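You operate a simulated robot arm through the tools that you are given. There is no shell and no other tool. Be economical: measure what you need, move in short steps, check, and stop when the job is done.

Carry out the task below with a simulated robot arm. There is one attempt and no reset: what you move stays moved.

Task
Push 10 ml through each channel of the meter and shut the tap of the one that miscounts.
Fine: use the hand pump on top; its white plug starts in the white port; the blue port takes the white-cup joiner; over half a ml off is a miscount; the other tap stays open.

Only the result counts: the job must be done as asked and must still hold three seconds after the hand-in. Knocking over, shifting, dropping, spilling or breaking anything else fails it.

Robot
A 7-joint arm with a two-finger parallel gripper on a trunk, on a base that drives. Base frame: it is fixed to the floor where the robot stands at the start and does not move with it; the origin is under the middle of the robot, x ahead of it, y to its left, z up. Units: m, rad, N and s.
With the tool pointing down near the work surface it reaches from about 0.2 to 0.74 m from the robot's upright axis, wherever it stands. Its first joint turns from -2.897 to 2.897 rad. Places, roughly: blue port [0.5, -0.2, 1]; cup of the white and blue joiner [0.3, -0.3, 0.9]; grey tap [0.6, 0, 1.1]; meter switch [0.4, -0.3, 1]; orange block [0.6, -0.2, 1.1]; plug (3x3x5 cm) [0.3, -0.3, 0.9]; run key [0.4, -0.3, 1]; zero key [0.5, -0.3, 1]. Payload 1.57 kg.
The tool frame sits at the grasp point between the pads (the TCP): z along the fingers, y along the line on which they close. The tips reach 0.03 m beyond it. The gripper opens to 0.11 m. The fingers are 0.024 m wide and 0.012 m thick; the gripper's body (0.048 by 0.112 m) begins 0.078 m behind the TCP.
Orientation is that of the tool frame in the base frame, as a unit quaternion [w, x, y, z]. With the fingers straight down and closing along the base's y, the tool's x points along the base's -x, its y along +y and its z along -z.

Tools
- The arm moves only by the tool servo_tool. Its argument "moves" is a list of rows, each an object of numbers (a shift or turn left out is 0, a gripper value left out holds the last): "ax", "ay", "az": the turn, a rotation vector about the base's x, y, z in rad; "x", "y", "z": the shift along the base's x, y, z in m; "gripper": the opening, from 0 (shut) to 1 (fully open). In form: [{"ax": .., "ay": .., "az": .., "x": .., "y": .., "z": .., "gripper": ..}, ...]. A call has 1 to 8 rows; each row is the pose to reach, as a shift and turn from the pose commanded when the call began. Each row takes 0.2 s and may step no farther than 0.05 m and 0.15 rad from the row before; otherwise, or with a gripper value out of range, the whole call is refused. A pose out of reach is approached as far as the arm can. The call stops where the force on the tool passes 40 N (or 10 N more than at its start, if that is more) or the arm is blocked; 0.2 s more then pass. The fingers move at their own pace (about 0.045 m/s each) and stop on an object; they squeeze with about 43 N. The grip force told is the motor's: it shows also when the fingers shut on nothing. Time passes only in rows, and 0.2 s behind the last, so rows that repeat a pose let the fingers close. The reply holds the time, the measured pose of the TCP, the force on the tool along the base axes, the opening and the grip force, in the units named above and with some noise, with the torque about the TCP (base axes, N m) and any sound that the robot's microphone picked up, and new pictures: "views" is both (left out), scene, wrist or none.
- Cameras (640 x 400 px; columns grow to the right, rows downward): "scene" is now at [0.0165, 0.1211, 1.5901]; the picture's right is [-0.38, -0.93, 0.00], its down [-0.64, 0.26, -0.73] and it looks along [0.67, -0.28, -0.69] (base axes); focal length 255 px, centre (320, 200). "wrist" rides on the gripper at [0.07, 0.016, -0.141] in the tool frame; the picture's right is [-0.23, 0.97, 0.00], its down [-0.86, -0.20, -0.48] and it looks along [-0.47, -0.11, 0.88] (tool axes); focal length 222 px, centre (320, 200). There is no depth. A picture from a camera that has moved, and an enlarged one, comes with that camera's place and axes in the base frame and with its lens.
- move_column(by): slides the trunk up (or, below 0, down) by that many m; the arm and the scene camera ride with it, the base frame stays. It gives what a move gives, with no picture.
- base_move(legs): drives the robot by 1 to 6 legs, each [ahead, turn to the left] in m and rad, along the robot's own axes; the way and the turn of a leg run together, so that a leg with both is an arc; at most 1.5 m and 3.142 rad a leg. The arm and the cameras ride along, it lands a little off, and it stops where it bumps. It gives what a move gives, and a new picture of the scene camera.
- turn_head(pan, tilt): turns the head with the scene camera to pan (to the left, within 2.705 rad either way) and tilt (down, from -0.506 to 1.204), counted from straight ahead of the robot. It gives what a move gives, and a new picture of the scene camera.
- close_up(camera, box): a new picture of the part [left, top, right, bottom] of that camera's present view, enlarged. No time passes.
- finish_job(): hands the job in; it is judged then, once.

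Go step by step. Nothing tells you exact positions but the pictures and the camera data: compare them with the known pose of the tool, close in by small moves and look again before you grip or let go. The budget is 120 turns and 260 pictures, counting those below and the enlarged ones. Unless the task says otherwise, let go and move clear before handing in, and close with one line.

The tools are called after "Call:" as name(argument=value, ...) on one line, values as JSON. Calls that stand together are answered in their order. servo_tool: Moves the arm, as the interface text tells. Its arguments: {"type":"object","properties":{"moves":{"type":"array","items":{"type":"object","properties":{"ax":{"type":"number"},"ay":{"type":"number"},"az":{"type":"number"},"x":{"type":"number"},"y":{"type":"number"},"z":{"type":"number"},"gripper":{"type":"number"}}}},"views":{"type":"string","enum":["both","scene","wrist","none"]}},"required":["moves"]} The other tools are called the same way: move_column (by) slides the trunk up or down; base_move (legs) drives the base; turn_head (pan, tilt) turns the head that bears the scene camera; close_up (camera, box) takes an enlarged picture of a part of a camera's view; finish_job () hands the job in.

At the start:

```text
clock: 0.0
tcp_pos: [0.3815, -0.1896, 1.2442]
ee_rot: [0.0, -0.001, 1.0, -0.001]
contact_force: [0.0, -1.2, -0.3]
ft_torque: [0.0, 0.01, 0.03]
opening: 0.1104
grasp_force: 0.1
trunk travel left (down, up): [-0.525, 0.065]
robot x, y, heading: [0.0006, -0.003, -0.006]
head pan, tilt: [-0.389, 0.757]
```

scene: 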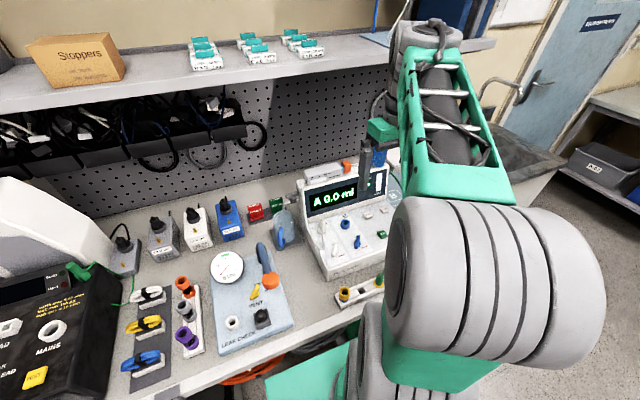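
wrist: 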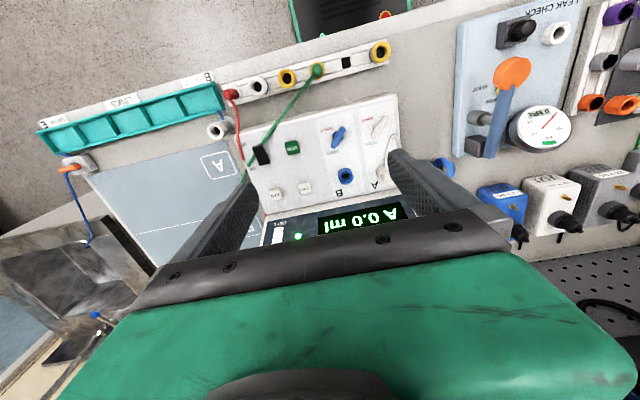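

I see the meter (display "A 0.0 ml") under the gripper. I'll enlarge both views to identify its parts.

Call:
close_up(camera="wrist", box=[200, 30, 440, 250])

Call:
close_up(camera="scene", box=[270, 110, 430, 310])

Call:
close_up(camera="wrist", box=[0, 60, 260, 360])

```text
1.82 times, centred on (320, 140) of wrist
camera zoom: at [0.3115, -0.1739, 1.3862], right [0.23, 0.97, 0.0], down [0.86, -0.2, 0.48], along [0.47, -0.11, -0.88], focal length 404 px, centre (320, 309)
```

zoom: 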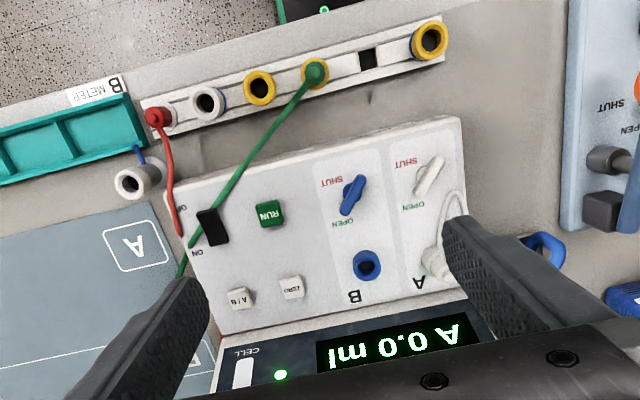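

```text
2.00 times, centred on (350, 210) of scene
camera zoom: at [0.0165, 0.1211, 1.5901], right [-0.38, -0.93, 0.0], down [-0.64, 0.26, -0.73], along [0.67, -0.28, -0.69], focal length 510 px, centre (260, 180)
```

zoom: 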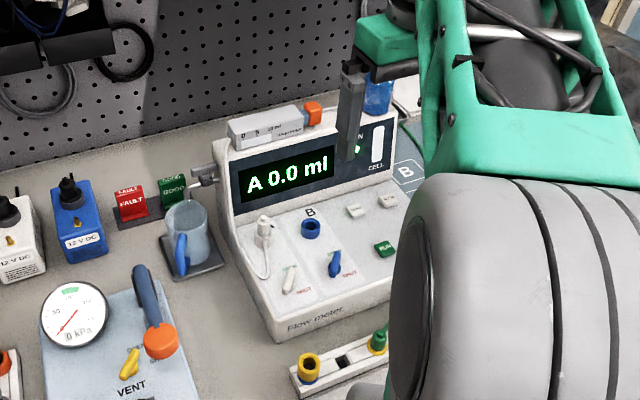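

```text
1.33 times, centred on (130, 210) of wrist
camera zoom: at [0.3115, -0.1739, 1.3862], right [0.23, 0.97, 0.0], down [0.86, -0.2, 0.48], along [0.47, -0.11, -0.88], focal length 296 px, centre (573, 187)
```

zoom: 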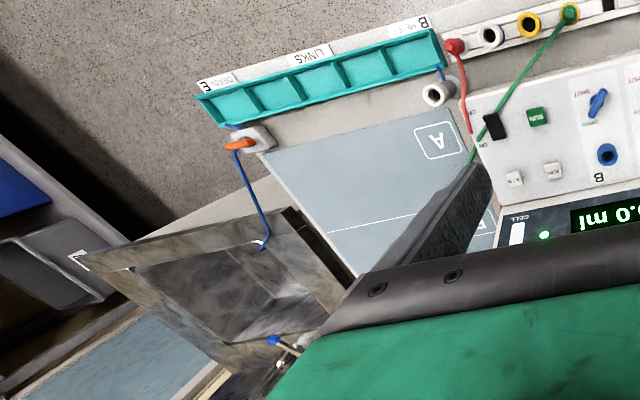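

The meter has ports A (white plug) and B (blue), taps, RUN/ZERO/A-B keys, and a pump on top. I'll move the arm aside for views of the links tray and of the pump.

Call:
servo_tool(moves=[{"y": -0.04, "x": -0.02}, {"y": -0.08, "x": -0.04}, {"y": -0.12, "x": -0.06}, {"y": -0.16, "x": -0.08}, {"y": -0.2, "x": -0.08}])

```text
clock: 1.2
tcp_pos: [0.3018, -0.393, 1.242]
ee_rot: [-0.001, 0.001, 1.0, 0.0]
contact_force: [-0.2, 0.8, -0.3]
ft_torque: [0.02, 0.01, 0.02]
opening: 0.1101
grasp_force: 0.0
trunk travel left (down, up): [-0.525, 0.065]
robot x, y, heading: [-0.0029, 0.0018, 0.002]
head pan, tilt: [-0.389, 0.757]
camera scene: at [0.0166, 0.1201, 1.5902], right [-0.38, -0.93, 0.0], down [-0.64, 0.26, -0.73], along [0.67, -0.27, -0.69], focal length 255 px, centre (320, 200)
camera wrist: at [0.2325, -0.3776, 1.3831], right [0.23, 0.97, 0.0], down [0.86, -0.2, 0.48], along [0.47, -0.11, -0.88], focal length 222 px, centre (320, 200)
```

scene: 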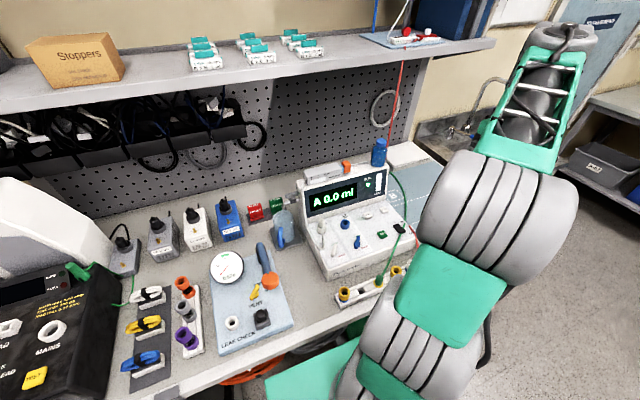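
wrist: 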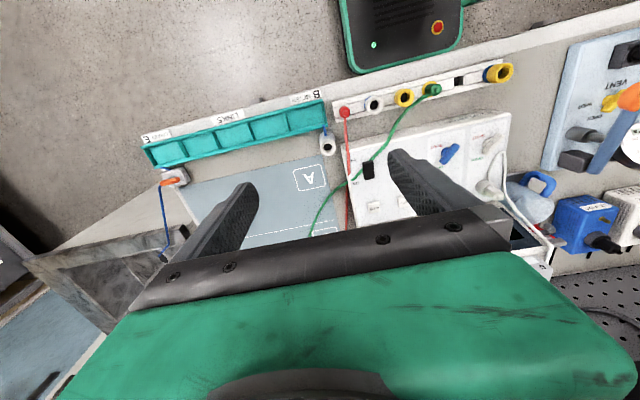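

Call:
close_up(camera="scene", box=[270, 130, 430, 290])

Call:
close_up(camera="wrist", box=[120, 70, 360, 240])

Call:
close_up(camera="wrist", box=[310, 50, 570, 280])

```text
2.50 times, centred on (350, 210) of scene
camera zoom: at [0.0166, 0.1201, 1.5902], right [-0.38, -0.93, 0.0], down [-0.64, 0.26, -0.73], along [0.67, -0.27, -0.69], focal length 638 px, centre (245, 175)
```

zoom: 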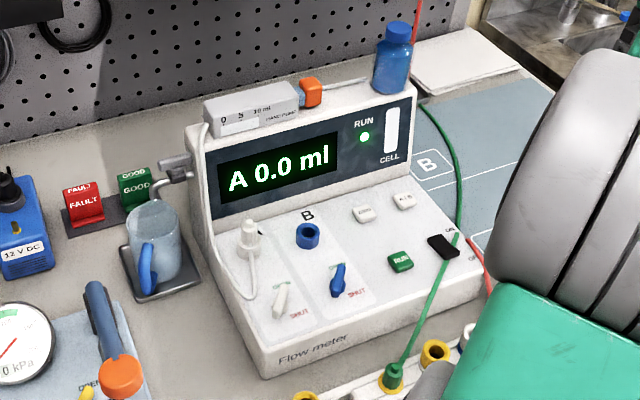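

```text
2.35 times, centred on (240, 155) of wrist
camera zoom: at [0.2325, -0.3776, 1.3831], right [0.23, 0.97, 0.0], down [0.86, -0.2, 0.48], along [0.47, -0.11, -0.88], focal length 523 px, centre (508, 306)
```

zoom: 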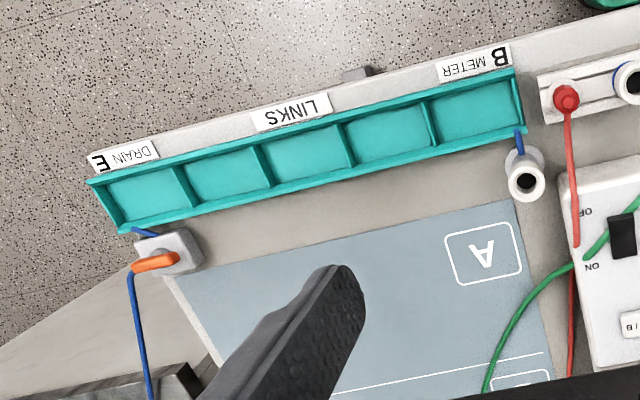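

```text
1.74 times, centred on (440, 165) of wrist
camera zoom: at [0.2325, -0.3776, 1.3831], right [0.23, 0.97, 0.0], down [0.86, -0.2, 0.48], along [0.47, -0.11, -0.88], focal length 386 px, centre (111, 261)
```

zoom: 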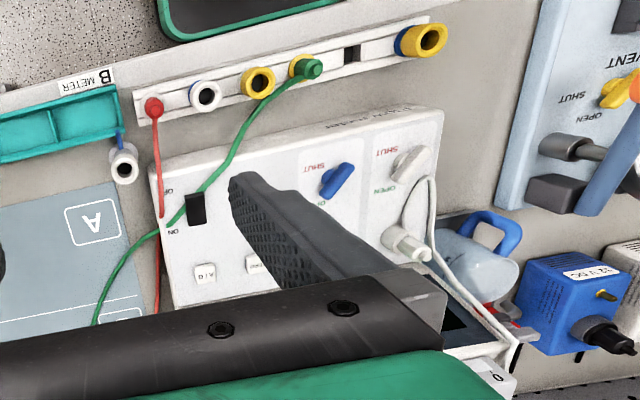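

Call:
close_up(camera="scene", box=[290, 140, 390, 200])

Call:
close_up(camera="scene", box=[255, 180, 325, 260])

Call:
close_up(camera="scene", box=[310, 200, 420, 300])

```text
6.40 times, centred on (340, 170) of scene
camera zoom: at [0.0166, 0.1201, 1.5902], right [-0.38, -0.93, 0.0], down [-0.64, 0.26, -0.73], along [0.67, -0.27, -0.69], focal length 1632 px, centre (192, 392)
```

zoom: 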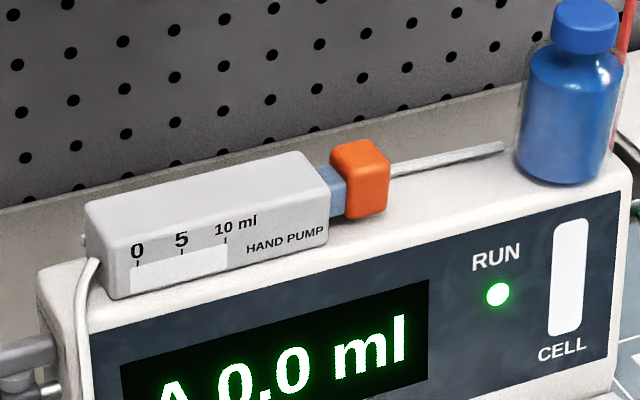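

```text
5.00 times, centred on (290, 220) of scene
camera zoom: at [0.0166, 0.1201, 1.5902], right [-0.38, -0.93, 0.0], down [-0.64, 0.26, -0.73], along [0.67, -0.27, -0.69], focal length 1275 px, centre (470, 100)
```

zoom: 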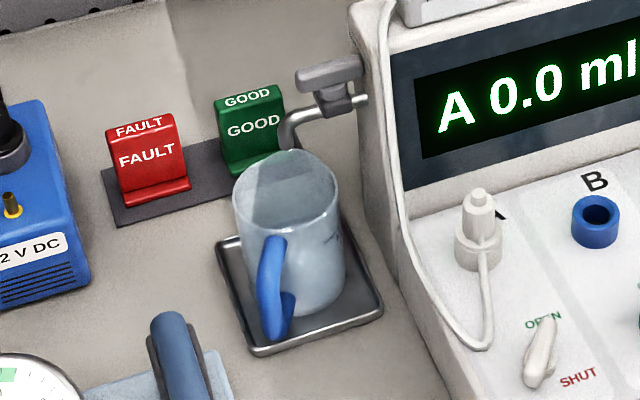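

```text
4.00 times, centred on (365, 250) of scene
camera zoom: at [0.0166, 0.1201, 1.5902], right [-0.38, -0.93, 0.0], down [-0.64, 0.26, -0.73], along [0.67, -0.27, -0.69], focal length 1020 px, centre (140, 0)
```

zoom: 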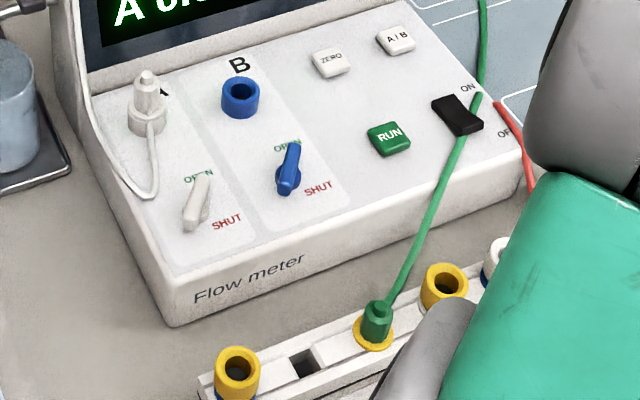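

The pump's orange slider sits against the housing. Next I'll put the wrist camera over the pump to triangulate it.

Call:
servo_tool(moves=[{"y": 0.04, "x": 0.03, "z": 0.01}, {"y": 0.08, "x": 0.06, "z": 0.02}, {"y": 0.12, "x": 0.09, "z": 0.03}, {"y": 0.16, "x": 0.12, "z": 0.045}, {"y": 0.2, "x": 0.15, "z": 0.06}])

```text
refused: row 1 steps farther than a row can; nothing moved
```

Call:
servo_tool(moves=[{"y": 0.035, "x": 0.025, "z": 0.01}, {"y": 0.07, "x": 0.05, "z": 0.02}, {"y": 0.105, "x": 0.075, "z": 0.03}, {"y": 0.14, "x": 0.1, "z": 0.04}, {"y": 0.175, "x": 0.125, "z": 0.05}, {"y": 0.205, "x": 0.15, "z": 0.06}], views="wrist")

```text
clock: 2.6
tcp_pos: [0.4514, -0.1834, 1.3054]
ee_rot: [0.0, 0.001, 1.0, -0.001]
contact_force: [-0.3, 0.4, -0.9]
ft_torque: [0.0, 0.0, 0.02]
opening: 0.1099
grasp_force: 0.1
trunk travel left (down, up): [-0.525, 0.065]
robot x, y, heading: [-0.0034, 0.0021, 0.001]
head pan, tilt: [-0.389, 0.757]
camera wrist: at [0.3825, -0.1682, 1.4462], right [0.23, 0.97, 0.0], down [0.86, -0.2, 0.48], along [0.47, -0.11, -0.88], focal length 222 px, centre (320, 200)
```

wrist: 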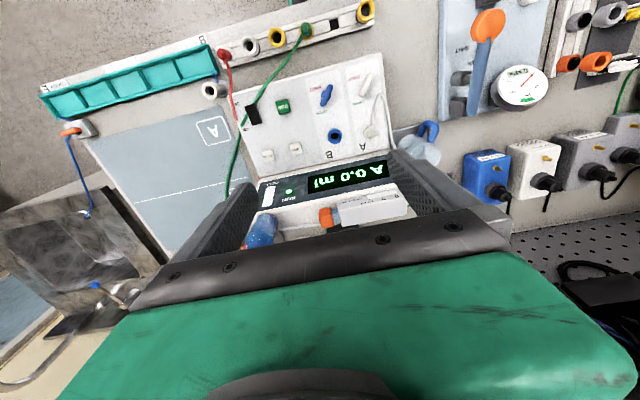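

Call:
close_up(camera="wrist", box=[220, 60, 440, 240])

```text
2.22 times, centred on (330, 150) of wrist
camera zoom: at [0.3825, -0.1682, 1.4462], right [0.23, 0.97, 0.0], down [0.86, -0.2, 0.48], along [0.47, -0.11, -0.88], focal length 494 px, centre (298, 311)
```

zoom: 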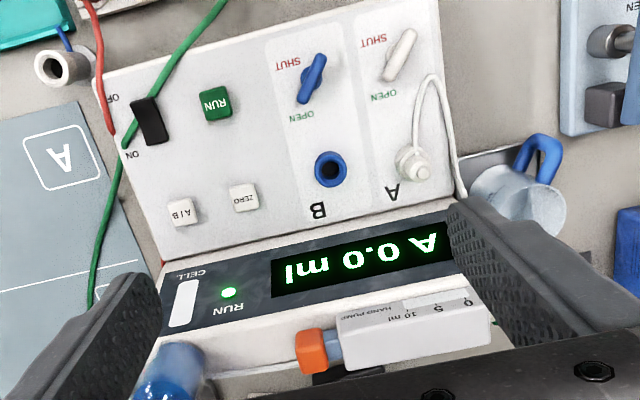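

Block centre ≈ [0.612, -0.212, 1.095]. I'll rotate the tool 90° so that the fingers close along x, while moving above it.

Call:
servo_tool(moves=[{"az": -0.14, "x": 0.02}, {"az": -0.28, "x": 0.04}, {"az": -0.42, "x": 0.06}, {"az": -0.56, "x": 0.08}, {"az": -0.7, "x": 0.1}, {"az": -0.84, "x": 0.12}, {"az": -0.98, "x": 0.14}, {"az": -1.12, "x": 0.155}], views="none")

Call:
servo_tool(moves=[{"az": -0.14}, {"az": -0.28}, {"az": -0.42}, {"az": -0.451, "y": -0.02}, {"az": -0.451, "y": -0.035, "z": -0.03}, {"az": -0.451, "y": -0.035, "z": -0.06}])

```text
clock: 4.4
tcp_pos: [0.5656, -0.169, 1.2735]
ee_rot: [0.002, 0.532, 0.847, 0.001]
contact_force: [-0.4, 0.3, 0.0]
ft_torque: [-0.07, -0.12, 0.0]
opening: 0.11
grasp_force: 0.1
out of reach, approached as far as the arm can: row 6, 7, 8
trunk travel left (down, up): [-0.525, 0.065]
robot x, y, heading: [0.0004, 0.0016, -0.001]
head pan, tilt: [-0.389, 0.757]
```

```text
clock: 5.8
tcp_pos: [0.5684, -0.2075, 1.2083]
ee_rot: [0.0, 0.707, 0.708, 0.0]
contact_force: [-0.3, 0.5, -0.7]
ft_torque: [0.02, -0.01, -0.02]
opening: 0.11
grasp_force: 0.1
trunk travel left (down, up): [-0.525, 0.065]
robot x, y, heading: [0.0031, 0.0017, 0.005]
head pan, tilt: [-0.389, 0.757]
camera scene: at [0.0165, 0.1212, 1.5901], right [-0.38, -0.93, 0.0], down [-0.64, 0.26, -0.73], along [0.67, -0.28, -0.69], focal length 255 px, centre (320, 200)
camera wrist: at [0.5837, -0.1392, 1.349], right [0.97, -0.23, 0.0], down [-0.2, -0.86, 0.48], along [-0.11, -0.47, -0.88], focal length 222 px, centre (320, 200)
```

scene: 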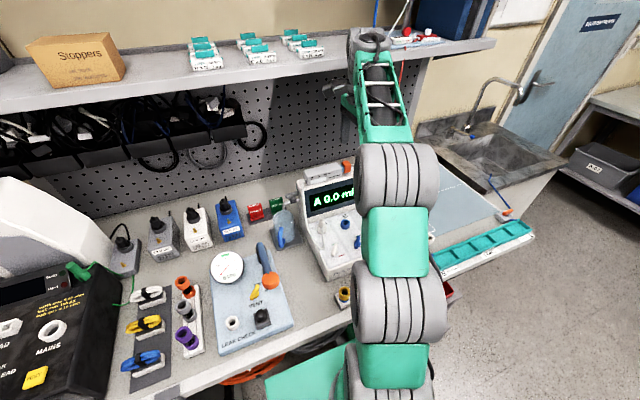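
wrist: 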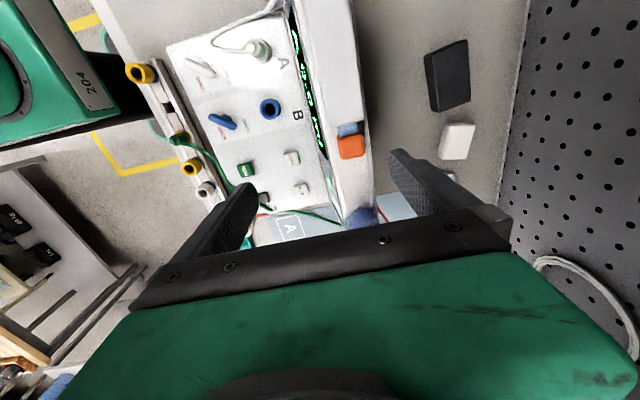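

Call:
servo_tool(moves=[{"x": 0.038, "y": -0.006}, {"x": 0.038, "y": -0.006, "z": -0.03}, {"x": 0.038, "y": -0.006, "z": -0.06}])

```text
clock: 6.6
tcp_pos: [0.6032, -0.2134, 1.1482]
ee_rot: [0.0, 0.707, 0.707, 0.0]
contact_force: [0.4, -0.1, -0.7]
ft_torque: [0.02, -0.03, 0.0]
opening: 0.1099
grasp_force: 0.1
trunk travel left (down, up): [-0.525, 0.065]
robot x, y, heading: [0.0019, 0.0014, -0.002]
head pan, tilt: [-0.389, 0.757]
camera scene: at [0.0162, 0.1212, 1.5901], right [-0.38, -0.93, 0.0], down [-0.64, 0.26, -0.73], along [0.67, -0.28, -0.69], focal length 255 px, centre (320, 200)
camera wrist: at [0.6207, -0.1442, 1.289], right [0.97, -0.23, 0.0], down [-0.2, -0.85, 0.48], along [-0.11, -0.47, -0.88], focal length 222 px, centre (320, 200)
```

scene: 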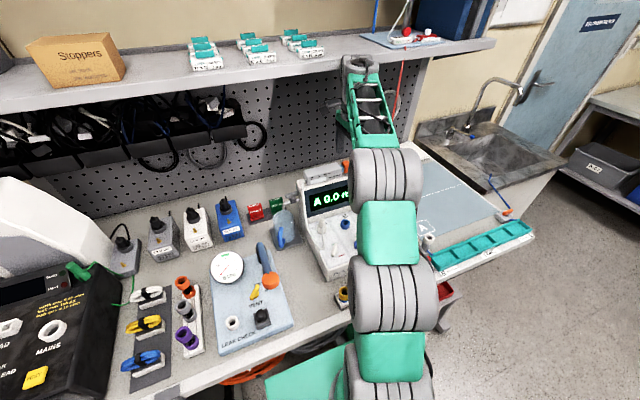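
wrist: 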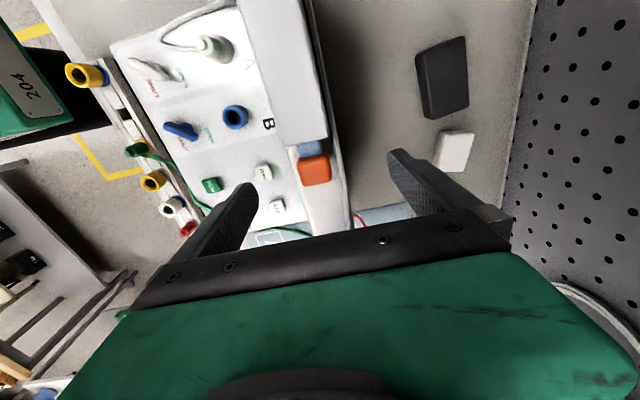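

Call:
servo_tool(moves=[{"y": -0.004, "z": -0.018}, {"y": -0.004, "z": -0.034}, {"y": -0.004, "z": -0.034}], views="wrist")

Call:
close_up(camera="wrist", box=[220, 80, 440, 240])

Call:
close_up(camera="scene", box=[290, 140, 390, 220])

```text
clock: 7.4
tcp_pos: [0.6046, -0.2145, 1.1131]
ee_rot: [0.0, 0.707, 0.707, 0.0]
contact_force: [-0.6, 0.0, 0.8]
ft_torque: [0.02, 0.03, 0.0]
opening: 0.11
grasp_force: 0.2
trunk travel left (down, up): [-0.525, 0.065]
robot x, y, heading: [-0.0002, 0.0011, -0.005]
head pan, tilt: [-0.389, 0.757]
camera wrist: at [0.6212, -0.1459, 1.2551], right [0.97, -0.23, 0.0], down [-0.2, -0.86, 0.48], along [-0.11, -0.47, -0.88], focal length 222 px, centre (320, 200)
```

wrist: 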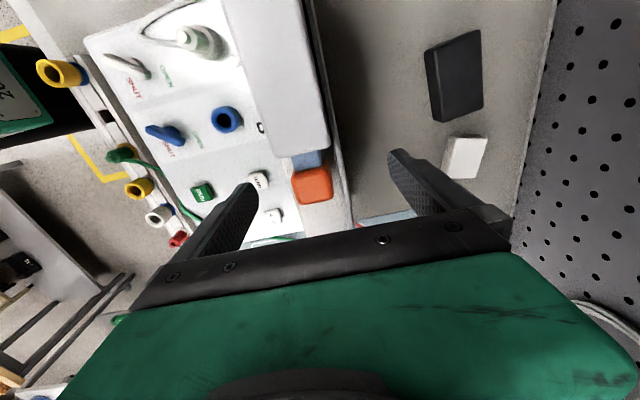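

```text
2.50 times, centred on (330, 160) of wrist
camera zoom: at [0.6212, -0.1459, 1.2551], right [0.97, -0.23, 0.0], down [-0.2, -0.86, 0.48], along [-0.11, -0.47, -0.88], focal length 555 px, centre (295, 300)
```

zoom: 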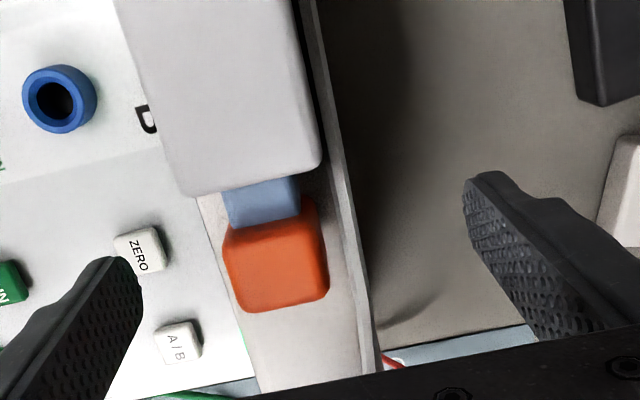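

```text
5.00 times, centred on (340, 180) of scene
camera zoom: at [0.0164, 0.1211, 1.5901], right [-0.38, -0.93, 0.0], down [-0.64, 0.26, -0.73], along [0.67, -0.28, -0.69], focal length 1275 px, centre (220, 300)
```

zoom: 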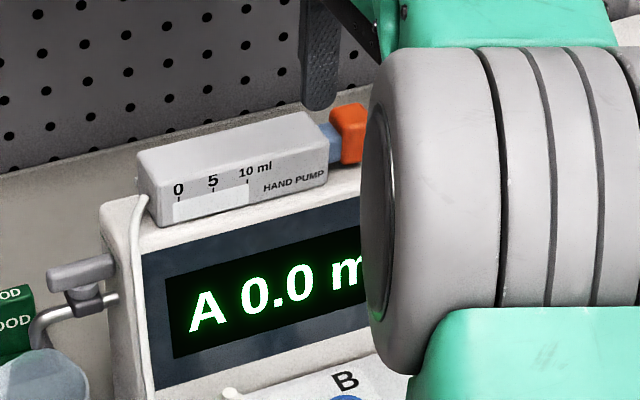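

Call:
servo_tool(moves=[{"x": -0.003, "y": -0.006, "z": -0.004}, {"x": -0.003, "y": -0.006, "z": -0.004, "gripper": 0}, {"x": -0.003, "y": -0.006, "z": -0.004, "gripper": 0}, {"x": -0.003, "y": -0.006, "z": -0.004, "gripper": 0}, {"x": -0.003, "y": -0.006, "z": -0.004, "gripper": 0}, {"x": -0.003, "y": -0.006, "z": -0.004, "gripper": 0}], views="wrist")

```text
clock: 8.8
tcp_pos: [0.601, -0.2227, 1.1118]
ee_rot: [-0.001, 0.707, 0.708, -0.001]
contact_force: [-0.9, -1.3, 0.5]
ft_torque: [0.02, 0.0, 0.3]
opening: 0.0488
grasp_force: 26.6
trunk travel left (down, up): [-0.525, 0.065]
robot x, y, heading: [-0.0003, -0.0009, 0.001]
head pan, tilt: [-0.389, 0.757]
camera wrist: at [0.6175, -0.1529, 1.2521], right [0.97, -0.23, 0.0], down [-0.2, -0.86, 0.48], along [-0.11, -0.47, -0.88], focal length 222 px, centre (320, 200)
```

wrist: 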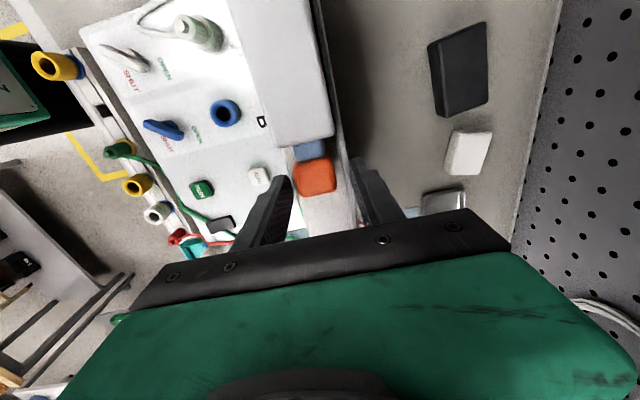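

The fingers stopped at 49 mm, probably on the meter's own crest beside the block, so I'll open and go higher.

Call:
servo_tool(moves=[{"gripper": 0.7}, {"gripper": 0.7}, {"gripper": 0.7, "z": 0.012}, {"gripper": 0.7, "z": 0.012}], views="wrist")

Call:
close_up(camera="wrist", box=[220, 80, 440, 240])

```text
clock: 9.8
tcp_pos: [0.6003, -0.2231, 1.1229]
ee_rot: [-0.001, 0.707, 0.707, 0.0]
contact_force: [1.0, -0.1, -0.1]
ft_torque: [0.03, -0.01, 0.02]
opening: 0.0771
grasp_force: 0.0
trunk travel left (down, up): [-0.525, 0.065]
robot x, y, heading: [0.0038, -0.0012, 0.001]
head pan, tilt: [-0.389, 0.757]
camera wrist: at [0.6172, -0.1531, 1.2641], right [0.97, -0.23, 0.0], down [-0.2, -0.86, 0.48], along [-0.11, -0.47, -0.88], focal length 222 px, centre (320, 200)
```

wrist: 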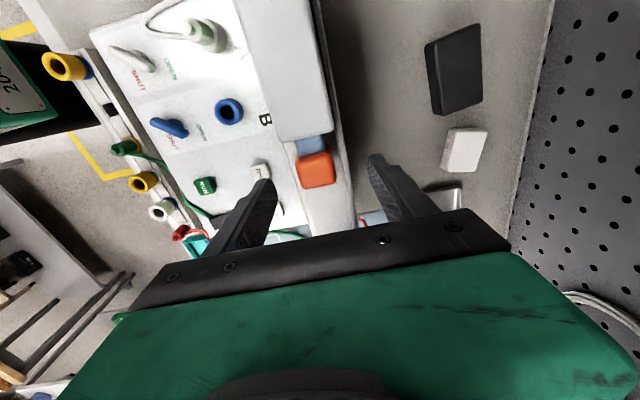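

```text
2.50 times, centred on (330, 160) of wrist
camera zoom: at [0.6172, -0.1531, 1.2641], right [0.97, -0.23, 0.0], down [-0.2, -0.86, 0.48], along [-0.11, -0.47, -0.88], focal length 555 px, centre (295, 300)
```

zoom: 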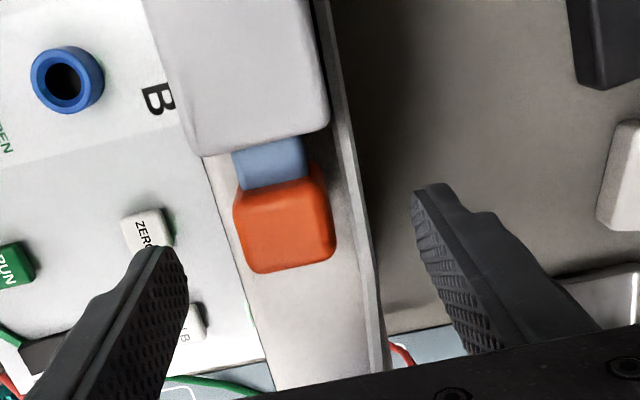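

Call:
servo_tool(moves=[{"y": 0.004, "x": 0.001}, {"y": 0.004, "x": 0.001, "gripper": 0}, {"y": 0.004, "x": 0.001, "gripper": 0}, {"y": 0.004, "x": 0.001, "gripper": 0}, {"y": 0.004, "x": 0.001, "gripper": 0}, {"y": 0.004, "x": 0.001, "gripper": 0}], views="wrist")

Call:
close_up(camera="wrist", box=[220, 80, 440, 240])

```text
clock: 11.2
tcp_pos: [0.6022, -0.2176, 1.1223]
ee_rot: [0.0, 0.707, 0.707, -0.001]
contact_force: [-1.5, 0.4, -0.2]
ft_torque: [-0.01, -0.07, 0.06]
opening: 0.0262
grasp_force: 32.0
trunk travel left (down, up): [-0.525, 0.065]
robot x, y, heading: [0.0005, 0.0001, 0.004]
head pan, tilt: [-0.389, 0.757]
camera wrist: at [0.6178, -0.1488, 1.2635], right [0.97, -0.23, 0.0], down [-0.2, -0.86, 0.48], along [-0.11, -0.47, -0.88], focal length 222 px, centre (320, 200)
```

wrist: 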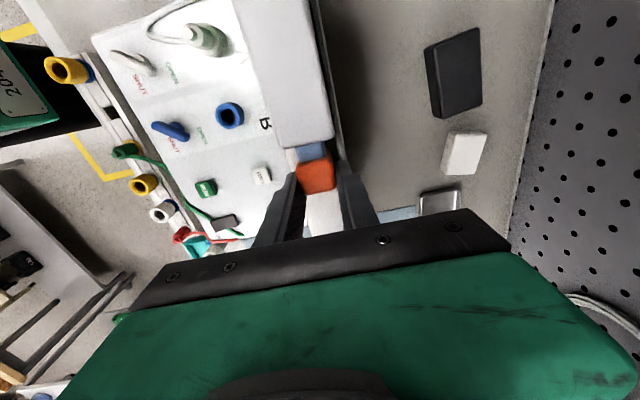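

```text
2.50 times, centred on (330, 160) of wrist
camera zoom: at [0.6178, -0.1488, 1.2635], right [0.97, -0.23, 0.0], down [-0.2, -0.86, 0.48], along [-0.11, -0.47, -0.88], focal length 555 px, centre (295, 300)
```

zoom: 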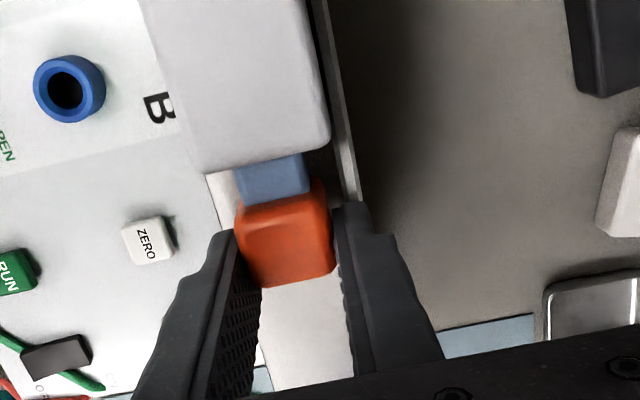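

The block is gripped (26 mm). I'll pull it outward slightly to learn which way the pump travels.

Call:
servo_tool(moves=[{"y": -0.004}, {"y": -0.008}, {"y": -0.012}, {"y": -0.012}])

Call:
close_up(camera="scene", box=[290, 140, 390, 220])

```text
clock: 12.2
tcp_pos: [0.6013, -0.2303, 1.1225]
ee_rot: [0.0, 0.707, 0.707, 0.0]
contact_force: [-1.7, -0.4, 1.4]
ft_torque: [0.05, 0.07, 0.15]
opening: 0.026
grasp_force: 37.2
trunk travel left (down, up): [-0.525, 0.065]
robot x, y, heading: [-0.0008, -0.0018, -0.002]
head pan, tilt: [-0.389, 0.757]
camera scene: at [0.0162, 0.1211, 1.5902], right [-0.38, -0.93, 0.0], down [-0.64, 0.26, -0.73], along [0.67, -0.28, -0.69], focal length 255 px, centre (320, 200)
camera wrist: at [0.6177, -0.1616, 1.2635], right [0.97, -0.23, 0.0], down [-0.2, -0.85, 0.48], along [-0.11, -0.47, -0.88], focal length 222 px, centre (320, 200)
```

scene: 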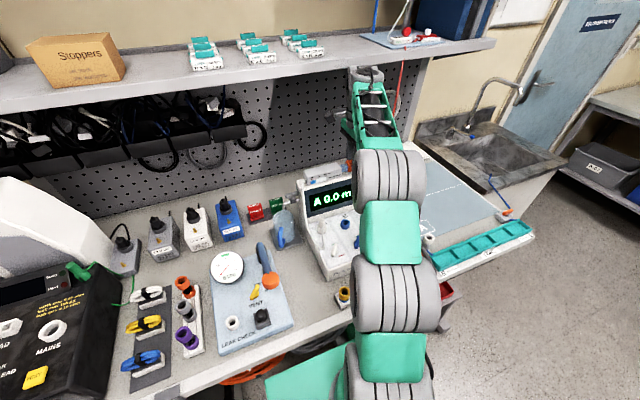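
wrist: 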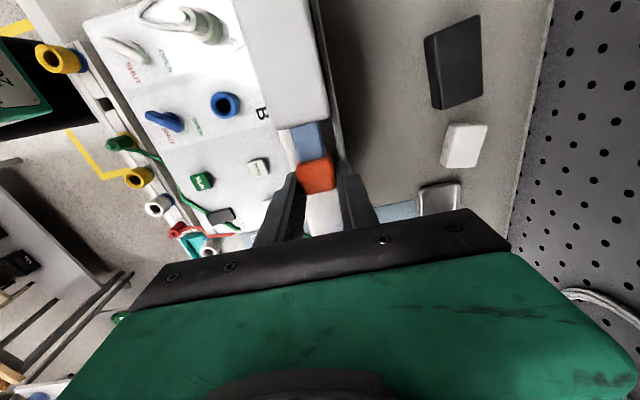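

```text
5.00 times, centred on (340, 180) of scene
camera zoom: at [0.0162, 0.1211, 1.5902], right [-0.38, -0.93, 0.0], down [-0.64, 0.26, -0.73], along [0.67, -0.28, -0.69], focal length 1275 px, centre (220, 300)
```

zoom: 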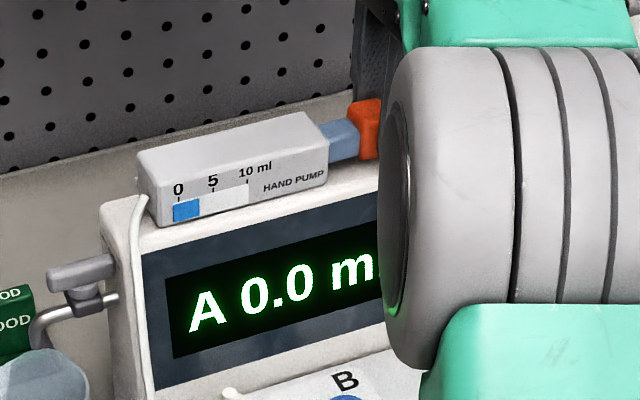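

Pulling fills the pump (12 mm ≈ 3.5 ml on the gauge). I'll continue pulling towards 10 ml.

Call:
servo_tool(moves=[{"y": -0.005}, {"y": -0.01}, {"y": -0.015}, {"y": -0.019}, {"y": -0.019}], views="none")

Call:
close_up(camera="scene", box=[290, 140, 390, 220])

```text
clock: 13.4
tcp_pos: [0.6016, -0.2481, 1.1226]
ee_rot: [0.001, 0.707, 0.707, -0.001]
contact_force: [2.0, 0.5, 9.4]
ft_torque: [0.27, 0.12, 0.12]
opening: 0.0262
grasp_force: 37.1
trunk travel left (down, up): [-0.525, 0.065]
robot x, y, heading: [0.0008, 0.0013, 0.001]
head pan, tilt: [-0.389, 0.757]
```

```text
5.00 times, centred on (340, 180) of scene
camera zoom: at [0.016, 0.1214, 1.5902], right [-0.38, -0.93, 0.0], down [-0.64, 0.26, -0.73], along [0.67, -0.28, -0.69], focal length 1275 px, centre (220, 300)
```

zoom: 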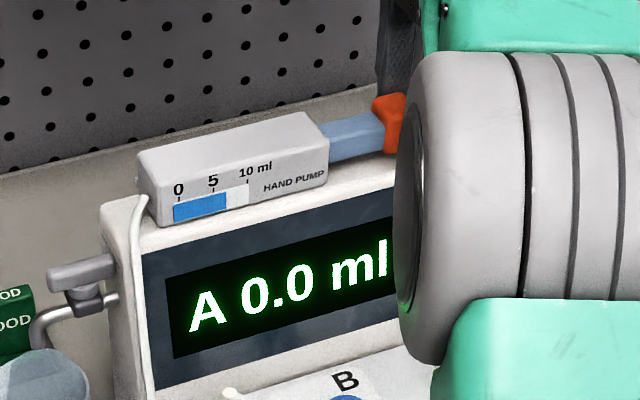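

Call:
servo_tool(moves=[{"y": 0.0}])

Call:
close_up(camera="wrist", box=[220, 80, 440, 240])

```text
clock: 13.8
tcp_pos: [0.602, -0.2473, 1.121]
ee_rot: [0.001, 0.707, 0.707, 0.0]
contact_force: [2.9, -0.8, 12.4]
ft_torque: [0.12, 0.06, 0.06]
opening: 0.0262
grasp_force: 37.7
trunk travel left (down, up): [-0.525, 0.065]
robot x, y, heading: [0.0053, 0.0026, 0.001]
head pan, tilt: [-0.389, 0.757]
camera scene: at [0.0159, 0.1215, 1.5902], right [-0.38, -0.93, 0.0], down [-0.64, 0.26, -0.73], along [0.67, -0.28, -0.69], focal length 255 px, centre (320, 200)
camera wrist: at [0.6176, -0.179, 1.2634], right [0.97, -0.23, 0.0], down [-0.2, -0.85, 0.48], along [-0.11, -0.47, -0.88], focal length 222 px, centre (320, 200)
```

scene: 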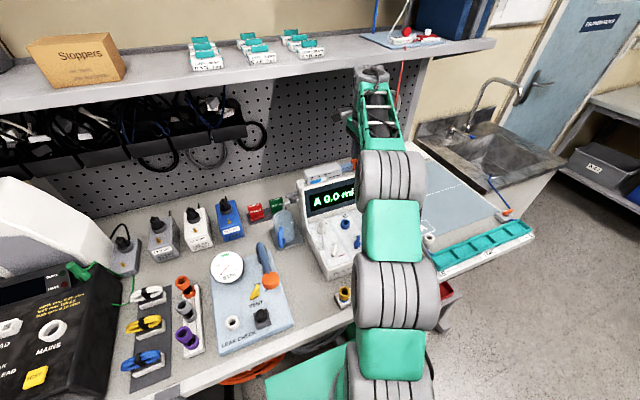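
wrist: 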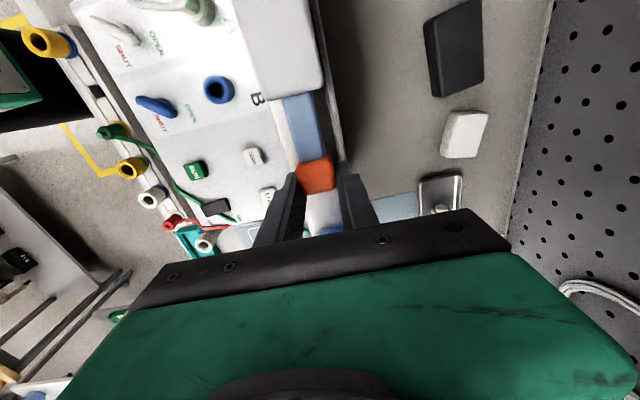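

```text
2.50 times, centred on (330, 160) of wrist
camera zoom: at [0.6176, -0.179, 1.2634], right [0.97, -0.23, 0.0], down [-0.2, -0.85, 0.48], along [-0.11, -0.47, -0.88], focal length 555 px, centre (295, 300)
```

zoom: 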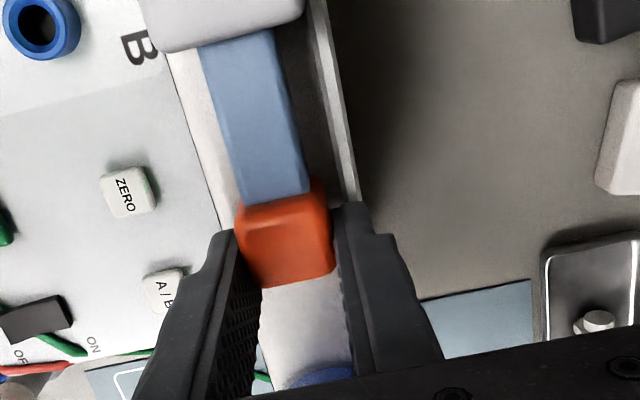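

Call:
servo_tool(moves=[{"z": 0.001}, {"z": 0.002}, {"z": 0.002}], views="none")

```text
clock: 14.6
tcp_pos: [0.6002, -0.2478, 1.1227]
ee_rot: [-0.002, 0.707, 0.708, -0.001]
contact_force: [0.1, -0.6, 1.8]
ft_torque: [-0.23, -0.27, 0.14]
opening: 0.0261
grasp_force: 37.4
trunk travel left (down, up): [-0.525, 0.065]
robot x, y, heading: [0.0026, -0.0, 0.0]
head pan, tilt: [-0.389, 0.757]
```

Raising by 2 mm relieved the vertical force. I'll continue the pull to 10 ml.

Call:
servo_tool(moves=[{"y": -0.004}, {"y": -0.008}, {"y": -0.012}, {"y": -0.012}], views="none")

Call:
close_up(camera="scene", box=[290, 140, 390, 220])

```text
clock: 15.6
tcp_pos: [0.6022, -0.2618, 1.1218]
ee_rot: [-0.002, 0.707, 0.707, -0.001]
contact_force: [1.7, -1.6, -7.5]
ft_torque: [-0.19, -0.23, 0.17]
opening: 0.026
grasp_force: 37.1
trunk travel left (down, up): [-0.525, 0.065]
robot x, y, heading: [-0.0023, 0.0012, 0.001]
head pan, tilt: [-0.389, 0.757]
```

```text
5.00 times, centred on (340, 180) of scene
camera zoom: at [0.0174, 0.1206, 1.5901], right [-0.38, -0.93, 0.0], down [-0.64, 0.26, -0.73], along [0.67, -0.28, -0.69], focal length 1275 px, centre (220, 300)
```

zoom: 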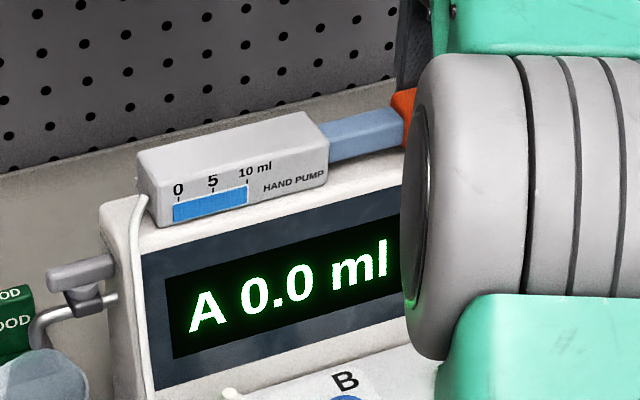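

Call:
servo_tool(moves=[{"y": -0.002, "z": -0.001}, {"y": -0.004, "z": -0.001}, {"y": -0.004, "z": -0.001}], views="none")

Call:
close_up(camera="scene", box=[300, 165, 350, 197])

```text
clock: 16.4
tcp_pos: [0.6014, -0.2623, 1.1222]
ee_rot: [-0.001, 0.706, 0.708, -0.003]
contact_force: [0.0, 13.9, -7.6]
ft_torque: [0.87, -0.11, 0.14]
opening: 0.0263
grasp_force: 37.8
trunk travel left (down, up): [-0.525, 0.065]
robot x, y, heading: [-0.0013, 0.0027, -0.0]
head pan, tilt: [-0.389, 0.757]
```

```text
12.50 times, centred on (325, 181) of scene
camera zoom: at [0.0167, 0.1228, 1.59], right [-0.38, -0.93, 0.0], down [-0.64, 0.26, -0.73], along [0.67, -0.27, -0.69], focal length 3188 px, centre (258, 438)
```

zoom: 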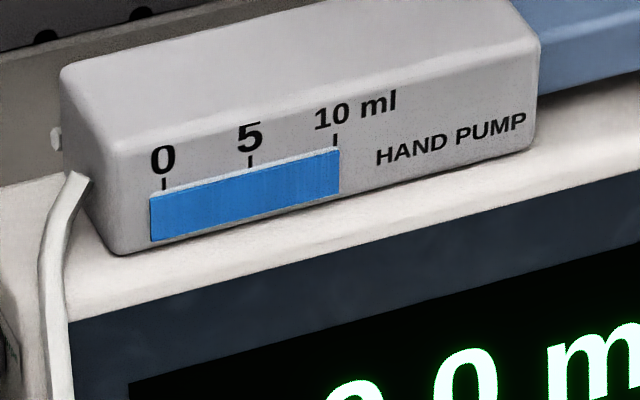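

The pump is at its 10 ml stop. I'll push in partway and check that the display counts.

Call:
servo_tool(moves=[{"y": 0.006}, {"y": 0.01}, {"y": 0.014}, {"y": 0.014}], views="none")

Call:
close_up(camera="scene", box=[270, 140, 390, 220])

```text
clock: 17.4
tcp_pos: [0.6011, -0.2509, 1.1225]
ee_rot: [-0.001, 0.707, 0.708, -0.001]
contact_force: [0.3, 0.7, -8.3]
ft_torque: [-0.22, -0.09, 0.07]
opening: 0.0261
grasp_force: 37.5
trunk travel left (down, up): [-0.525, 0.065]
robot x, y, heading: [-0.0005, 0.0064, 0.004]
head pan, tilt: [-0.389, 0.757]
```

```text
5.00 times, centred on (330, 180) of scene
camera zoom: at [0.0173, 0.1209, 1.5901], right [-0.38, -0.93, 0.0], down [-0.64, 0.26, -0.73], along [0.67, -0.27, -0.69], focal length 1275 px, centre (270, 300)
```

zoom: 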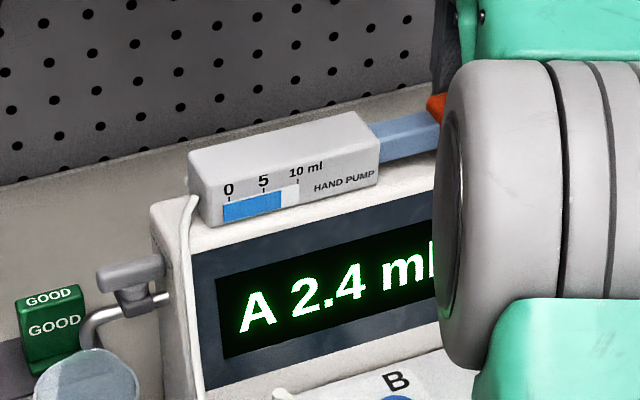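

It counts (2.4 ml). I'll push on to the inner stop.

Call:
servo_tool(moves=[{"y": 0.005, "z": -0.001}, {"y": 0.01, "z": -0.001}, {"y": 0.015, "z": -0.001}, {"y": 0.02, "z": -0.001}, {"y": 0.025, "z": -0.001}, {"y": 0.03, "z": -0.001}, {"y": 0.034, "z": -0.001}, {"y": 0.034, "z": -0.001}], views="none")

Call:
close_up(camera="scene", box=[270, 140, 390, 220])

```text
clock: 19.2
tcp_pos: [0.6005, -0.2168, 1.1215]
ee_rot: [0.0, 0.707, 0.707, 0.0]
contact_force: [6.5, -4.6, 6.6]
ft_torque: [0.0, -0.04, 0.06]
opening: 0.026
grasp_force: 37.2
trunk travel left (down, up): [-0.525, 0.065]
robot x, y, heading: [-0.0023, -0.0015, 0.002]
head pan, tilt: [-0.389, 0.757]
```

```text
5.00 times, centred on (330, 180) of scene
camera zoom: at [0.017, 0.1207, 1.5902], right [-0.38, -0.93, 0.0], down [-0.64, 0.26, -0.73], along [0.67, -0.28, -0.69], focal length 1275 px, centre (270, 300)
```

zoom: 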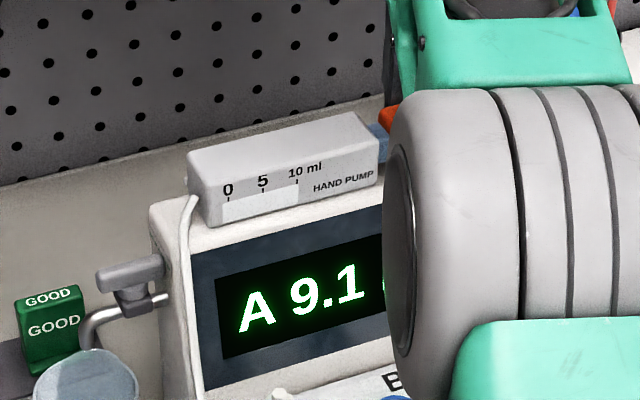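

Call:
servo_tool(moves=[{"y": 0.002}, {"y": 0.004}, {"y": 0.004}], views="none")

Call:
close_up(camera="scene", box=[290, 150, 370, 214])

```text
clock: 20.0
tcp_pos: [0.6, -0.2179, 1.122]
ee_rot: [-0.001, 0.708, 0.707, 0.002]
contact_force: [-0.3, -25.7, 10.9]
ft_torque: [-0.81, 0.15, 0.11]
opening: 0.0263
grasp_force: 37.4
trunk travel left (down, up): [-0.525, 0.065]
robot x, y, heading: [0.0007, -0.0006, -0.006]
head pan, tilt: [-0.389, 0.757]
```

```text
6.25 times, centred on (330, 182) of scene
camera zoom: at [0.0158, 0.1176, 1.5905], right [-0.38, -0.92, 0.0], down [-0.64, 0.26, -0.73], along [0.67, -0.28, -0.69], focal length 1594 px, centre (258, 312)
```

zoom: 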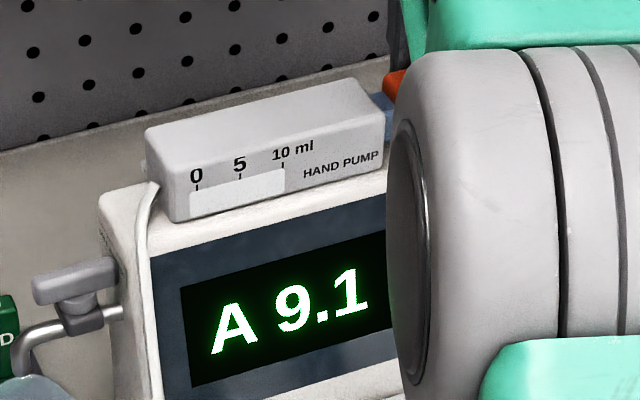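

A read 9.1 ml for a full 10 ml stroke, so it looks like the miscounter, but B must be tested too. I'll let go of the pump, rise, and rotate back on the way to the joiner rack.

Call:
servo_tool(moves=[{"y": -0.003}, {"y": -0.003, "gripper": 0.6}, {"y": -0.003, "gripper": 0.6}, {"y": -0.003, "gripper": 0.6}, {"y": -0.003, "z": 0.04}, {"x": -0.02, "y": -0.003, "z": 0.08}, {"x": -0.05, "y": -0.003, "z": 0.11}, {"x": -0.095, "y": -0.003, "z": 0.12}], views="none")

Call:
servo_tool(moves=[{"az": 0.14, "x": -0.04}, {"az": 0.28, "x": -0.08}, {"az": 0.42, "x": -0.12}, {"az": 0.56, "x": -0.15}, {"az": 0.7, "x": -0.18}, {"az": 0.84, "x": -0.2}, {"az": 0.98, "x": -0.2}, {"az": 1.12, "x": -0.2}], views="none")

Call:
servo_tool(moves=[{"az": 0.14, "x": -0.0, "y": -0.02}, {"az": 0.28, "x": -0.0, "y": -0.04}, {"az": 0.42, "x": -0.0, "y": -0.06}, {"az": 0.451, "y": -0.07}])

```text
clock: 21.8
tcp_pos: [0.5072, -0.2179, 1.2393]
ee_rot: [0.0, 0.707, 0.707, -0.001]
contact_force: [0.3, 0.3, -0.3]
ft_torque: [0.01, 0.01, -0.01]
opening: 0.0659
grasp_force: 0.2
trunk travel left (down, up): [-0.525, 0.065]
robot x, y, heading: [-0.0009, 0.0046, 0.003]
head pan, tilt: [-0.389, 0.757]
```

```text
clock: 23.6
tcp_pos: [0.3043, -0.216, 1.2423]
ee_rot: [0.0, 0.223, 0.975, -0.001]
contact_force: [0.7, 0.2, -0.3]
ft_torque: [-0.01, -0.02, -0.01]
opening: 0.0659
grasp_force: 0.0
trunk travel left (down, up): [-0.525, 0.065]
robot x, y, heading: [-0.0001, -0.0014, -0.002]
head pan, tilt: [-0.389, 0.757]
```

```text
clock: 24.6
tcp_pos: [0.3048, -0.2851, 1.2424]
ee_rot: [0.0, -0.001, 1.0, -0.001]
contact_force: [0.9, -0.1, 0.9]
ft_torque: [-0.06, 0.04, 0.02]
opening: 0.0661
grasp_force: 0.1
trunk travel left (down, up): [-0.525, 0.065]
robot x, y, heading: [-0.0014, -0.0006, 0.002]
head pan, tilt: [-0.389, 0.757]
camera scene: at [0.0165, 0.1208, 1.5901], right [-0.38, -0.93, 0.0], down [-0.64, 0.26, -0.73], along [0.67, -0.28, -0.69], focal length 255 px, centre (320, 200)
camera wrist: at [0.2351, -0.2706, 1.3837], right [0.23, 0.97, 0.0], down [0.86, -0.2, 0.48], along [0.47, -0.11, -0.88], focal length 222 px, centre (320, 200)
```

scene: 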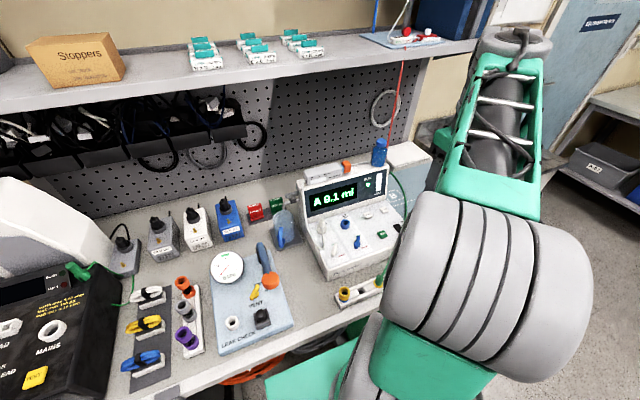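
wrist: 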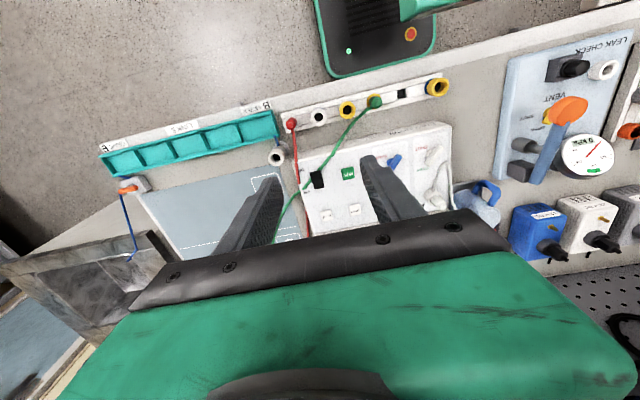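

Joiner cup at about [0.297, -0.287, 0.936]. I'll descend partway above it with a narrower opening and look.

Call:
servo_tool(moves=[{"x": -0.008, "y": -0.002, "z": -0.04, "gripper": 0.45}, {"x": -0.008, "y": -0.002, "z": -0.08}, {"x": -0.008, "y": -0.002, "z": -0.12}, {"x": -0.008, "y": -0.002, "z": -0.16}, {"x": -0.008, "y": -0.002, "z": -0.2}, {"x": -0.008, "y": -0.002, "z": -0.22}], views="wrist")

Call:
close_up(camera="wrist", box=[220, 70, 440, 240])

```text
clock: 26.0
tcp_pos: [0.3006, -0.2892, 1.0223]
ee_rot: [-0.001, 0.001, 1.0, -0.001]
contact_force: [0.0, 0.8, -0.7]
ft_torque: [-0.04, -0.03, 0.0]
opening: 0.0494
grasp_force: 0.0
trunk travel left (down, up): [-0.525, 0.065]
robot x, y, heading: [-0.0013, -0.0039, -0.001]
head pan, tilt: [-0.389, 0.757]
camera wrist: at [0.2297, -0.2734, 1.1642], right [0.23, 0.97, 0.0], down [0.86, -0.2, 0.48], along [0.47, -0.11, -0.88], focal length 222 px, centre (320, 200)
```

wrist: 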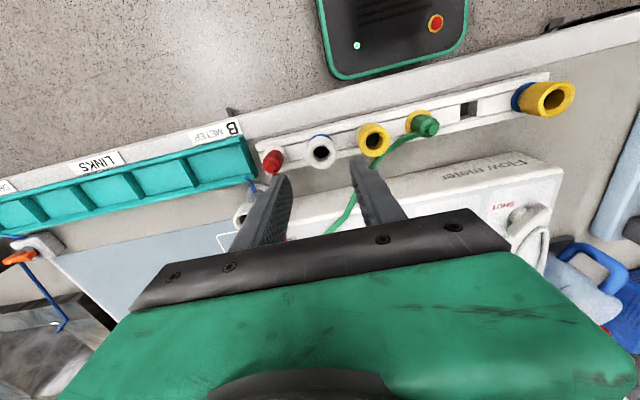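

```text
2.35 times, centred on (330, 155) of wrist
camera zoom: at [0.2297, -0.2734, 1.1642], right [0.23, 0.97, 0.0], down [0.86, -0.2, 0.48], along [0.47, -0.11, -0.88], focal length 523 px, centre (296, 306)
```

zoom: 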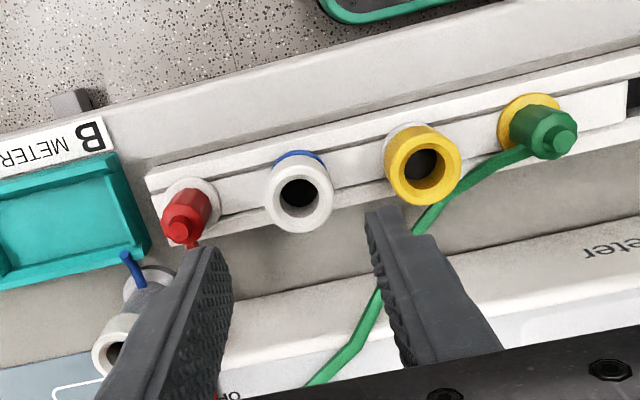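

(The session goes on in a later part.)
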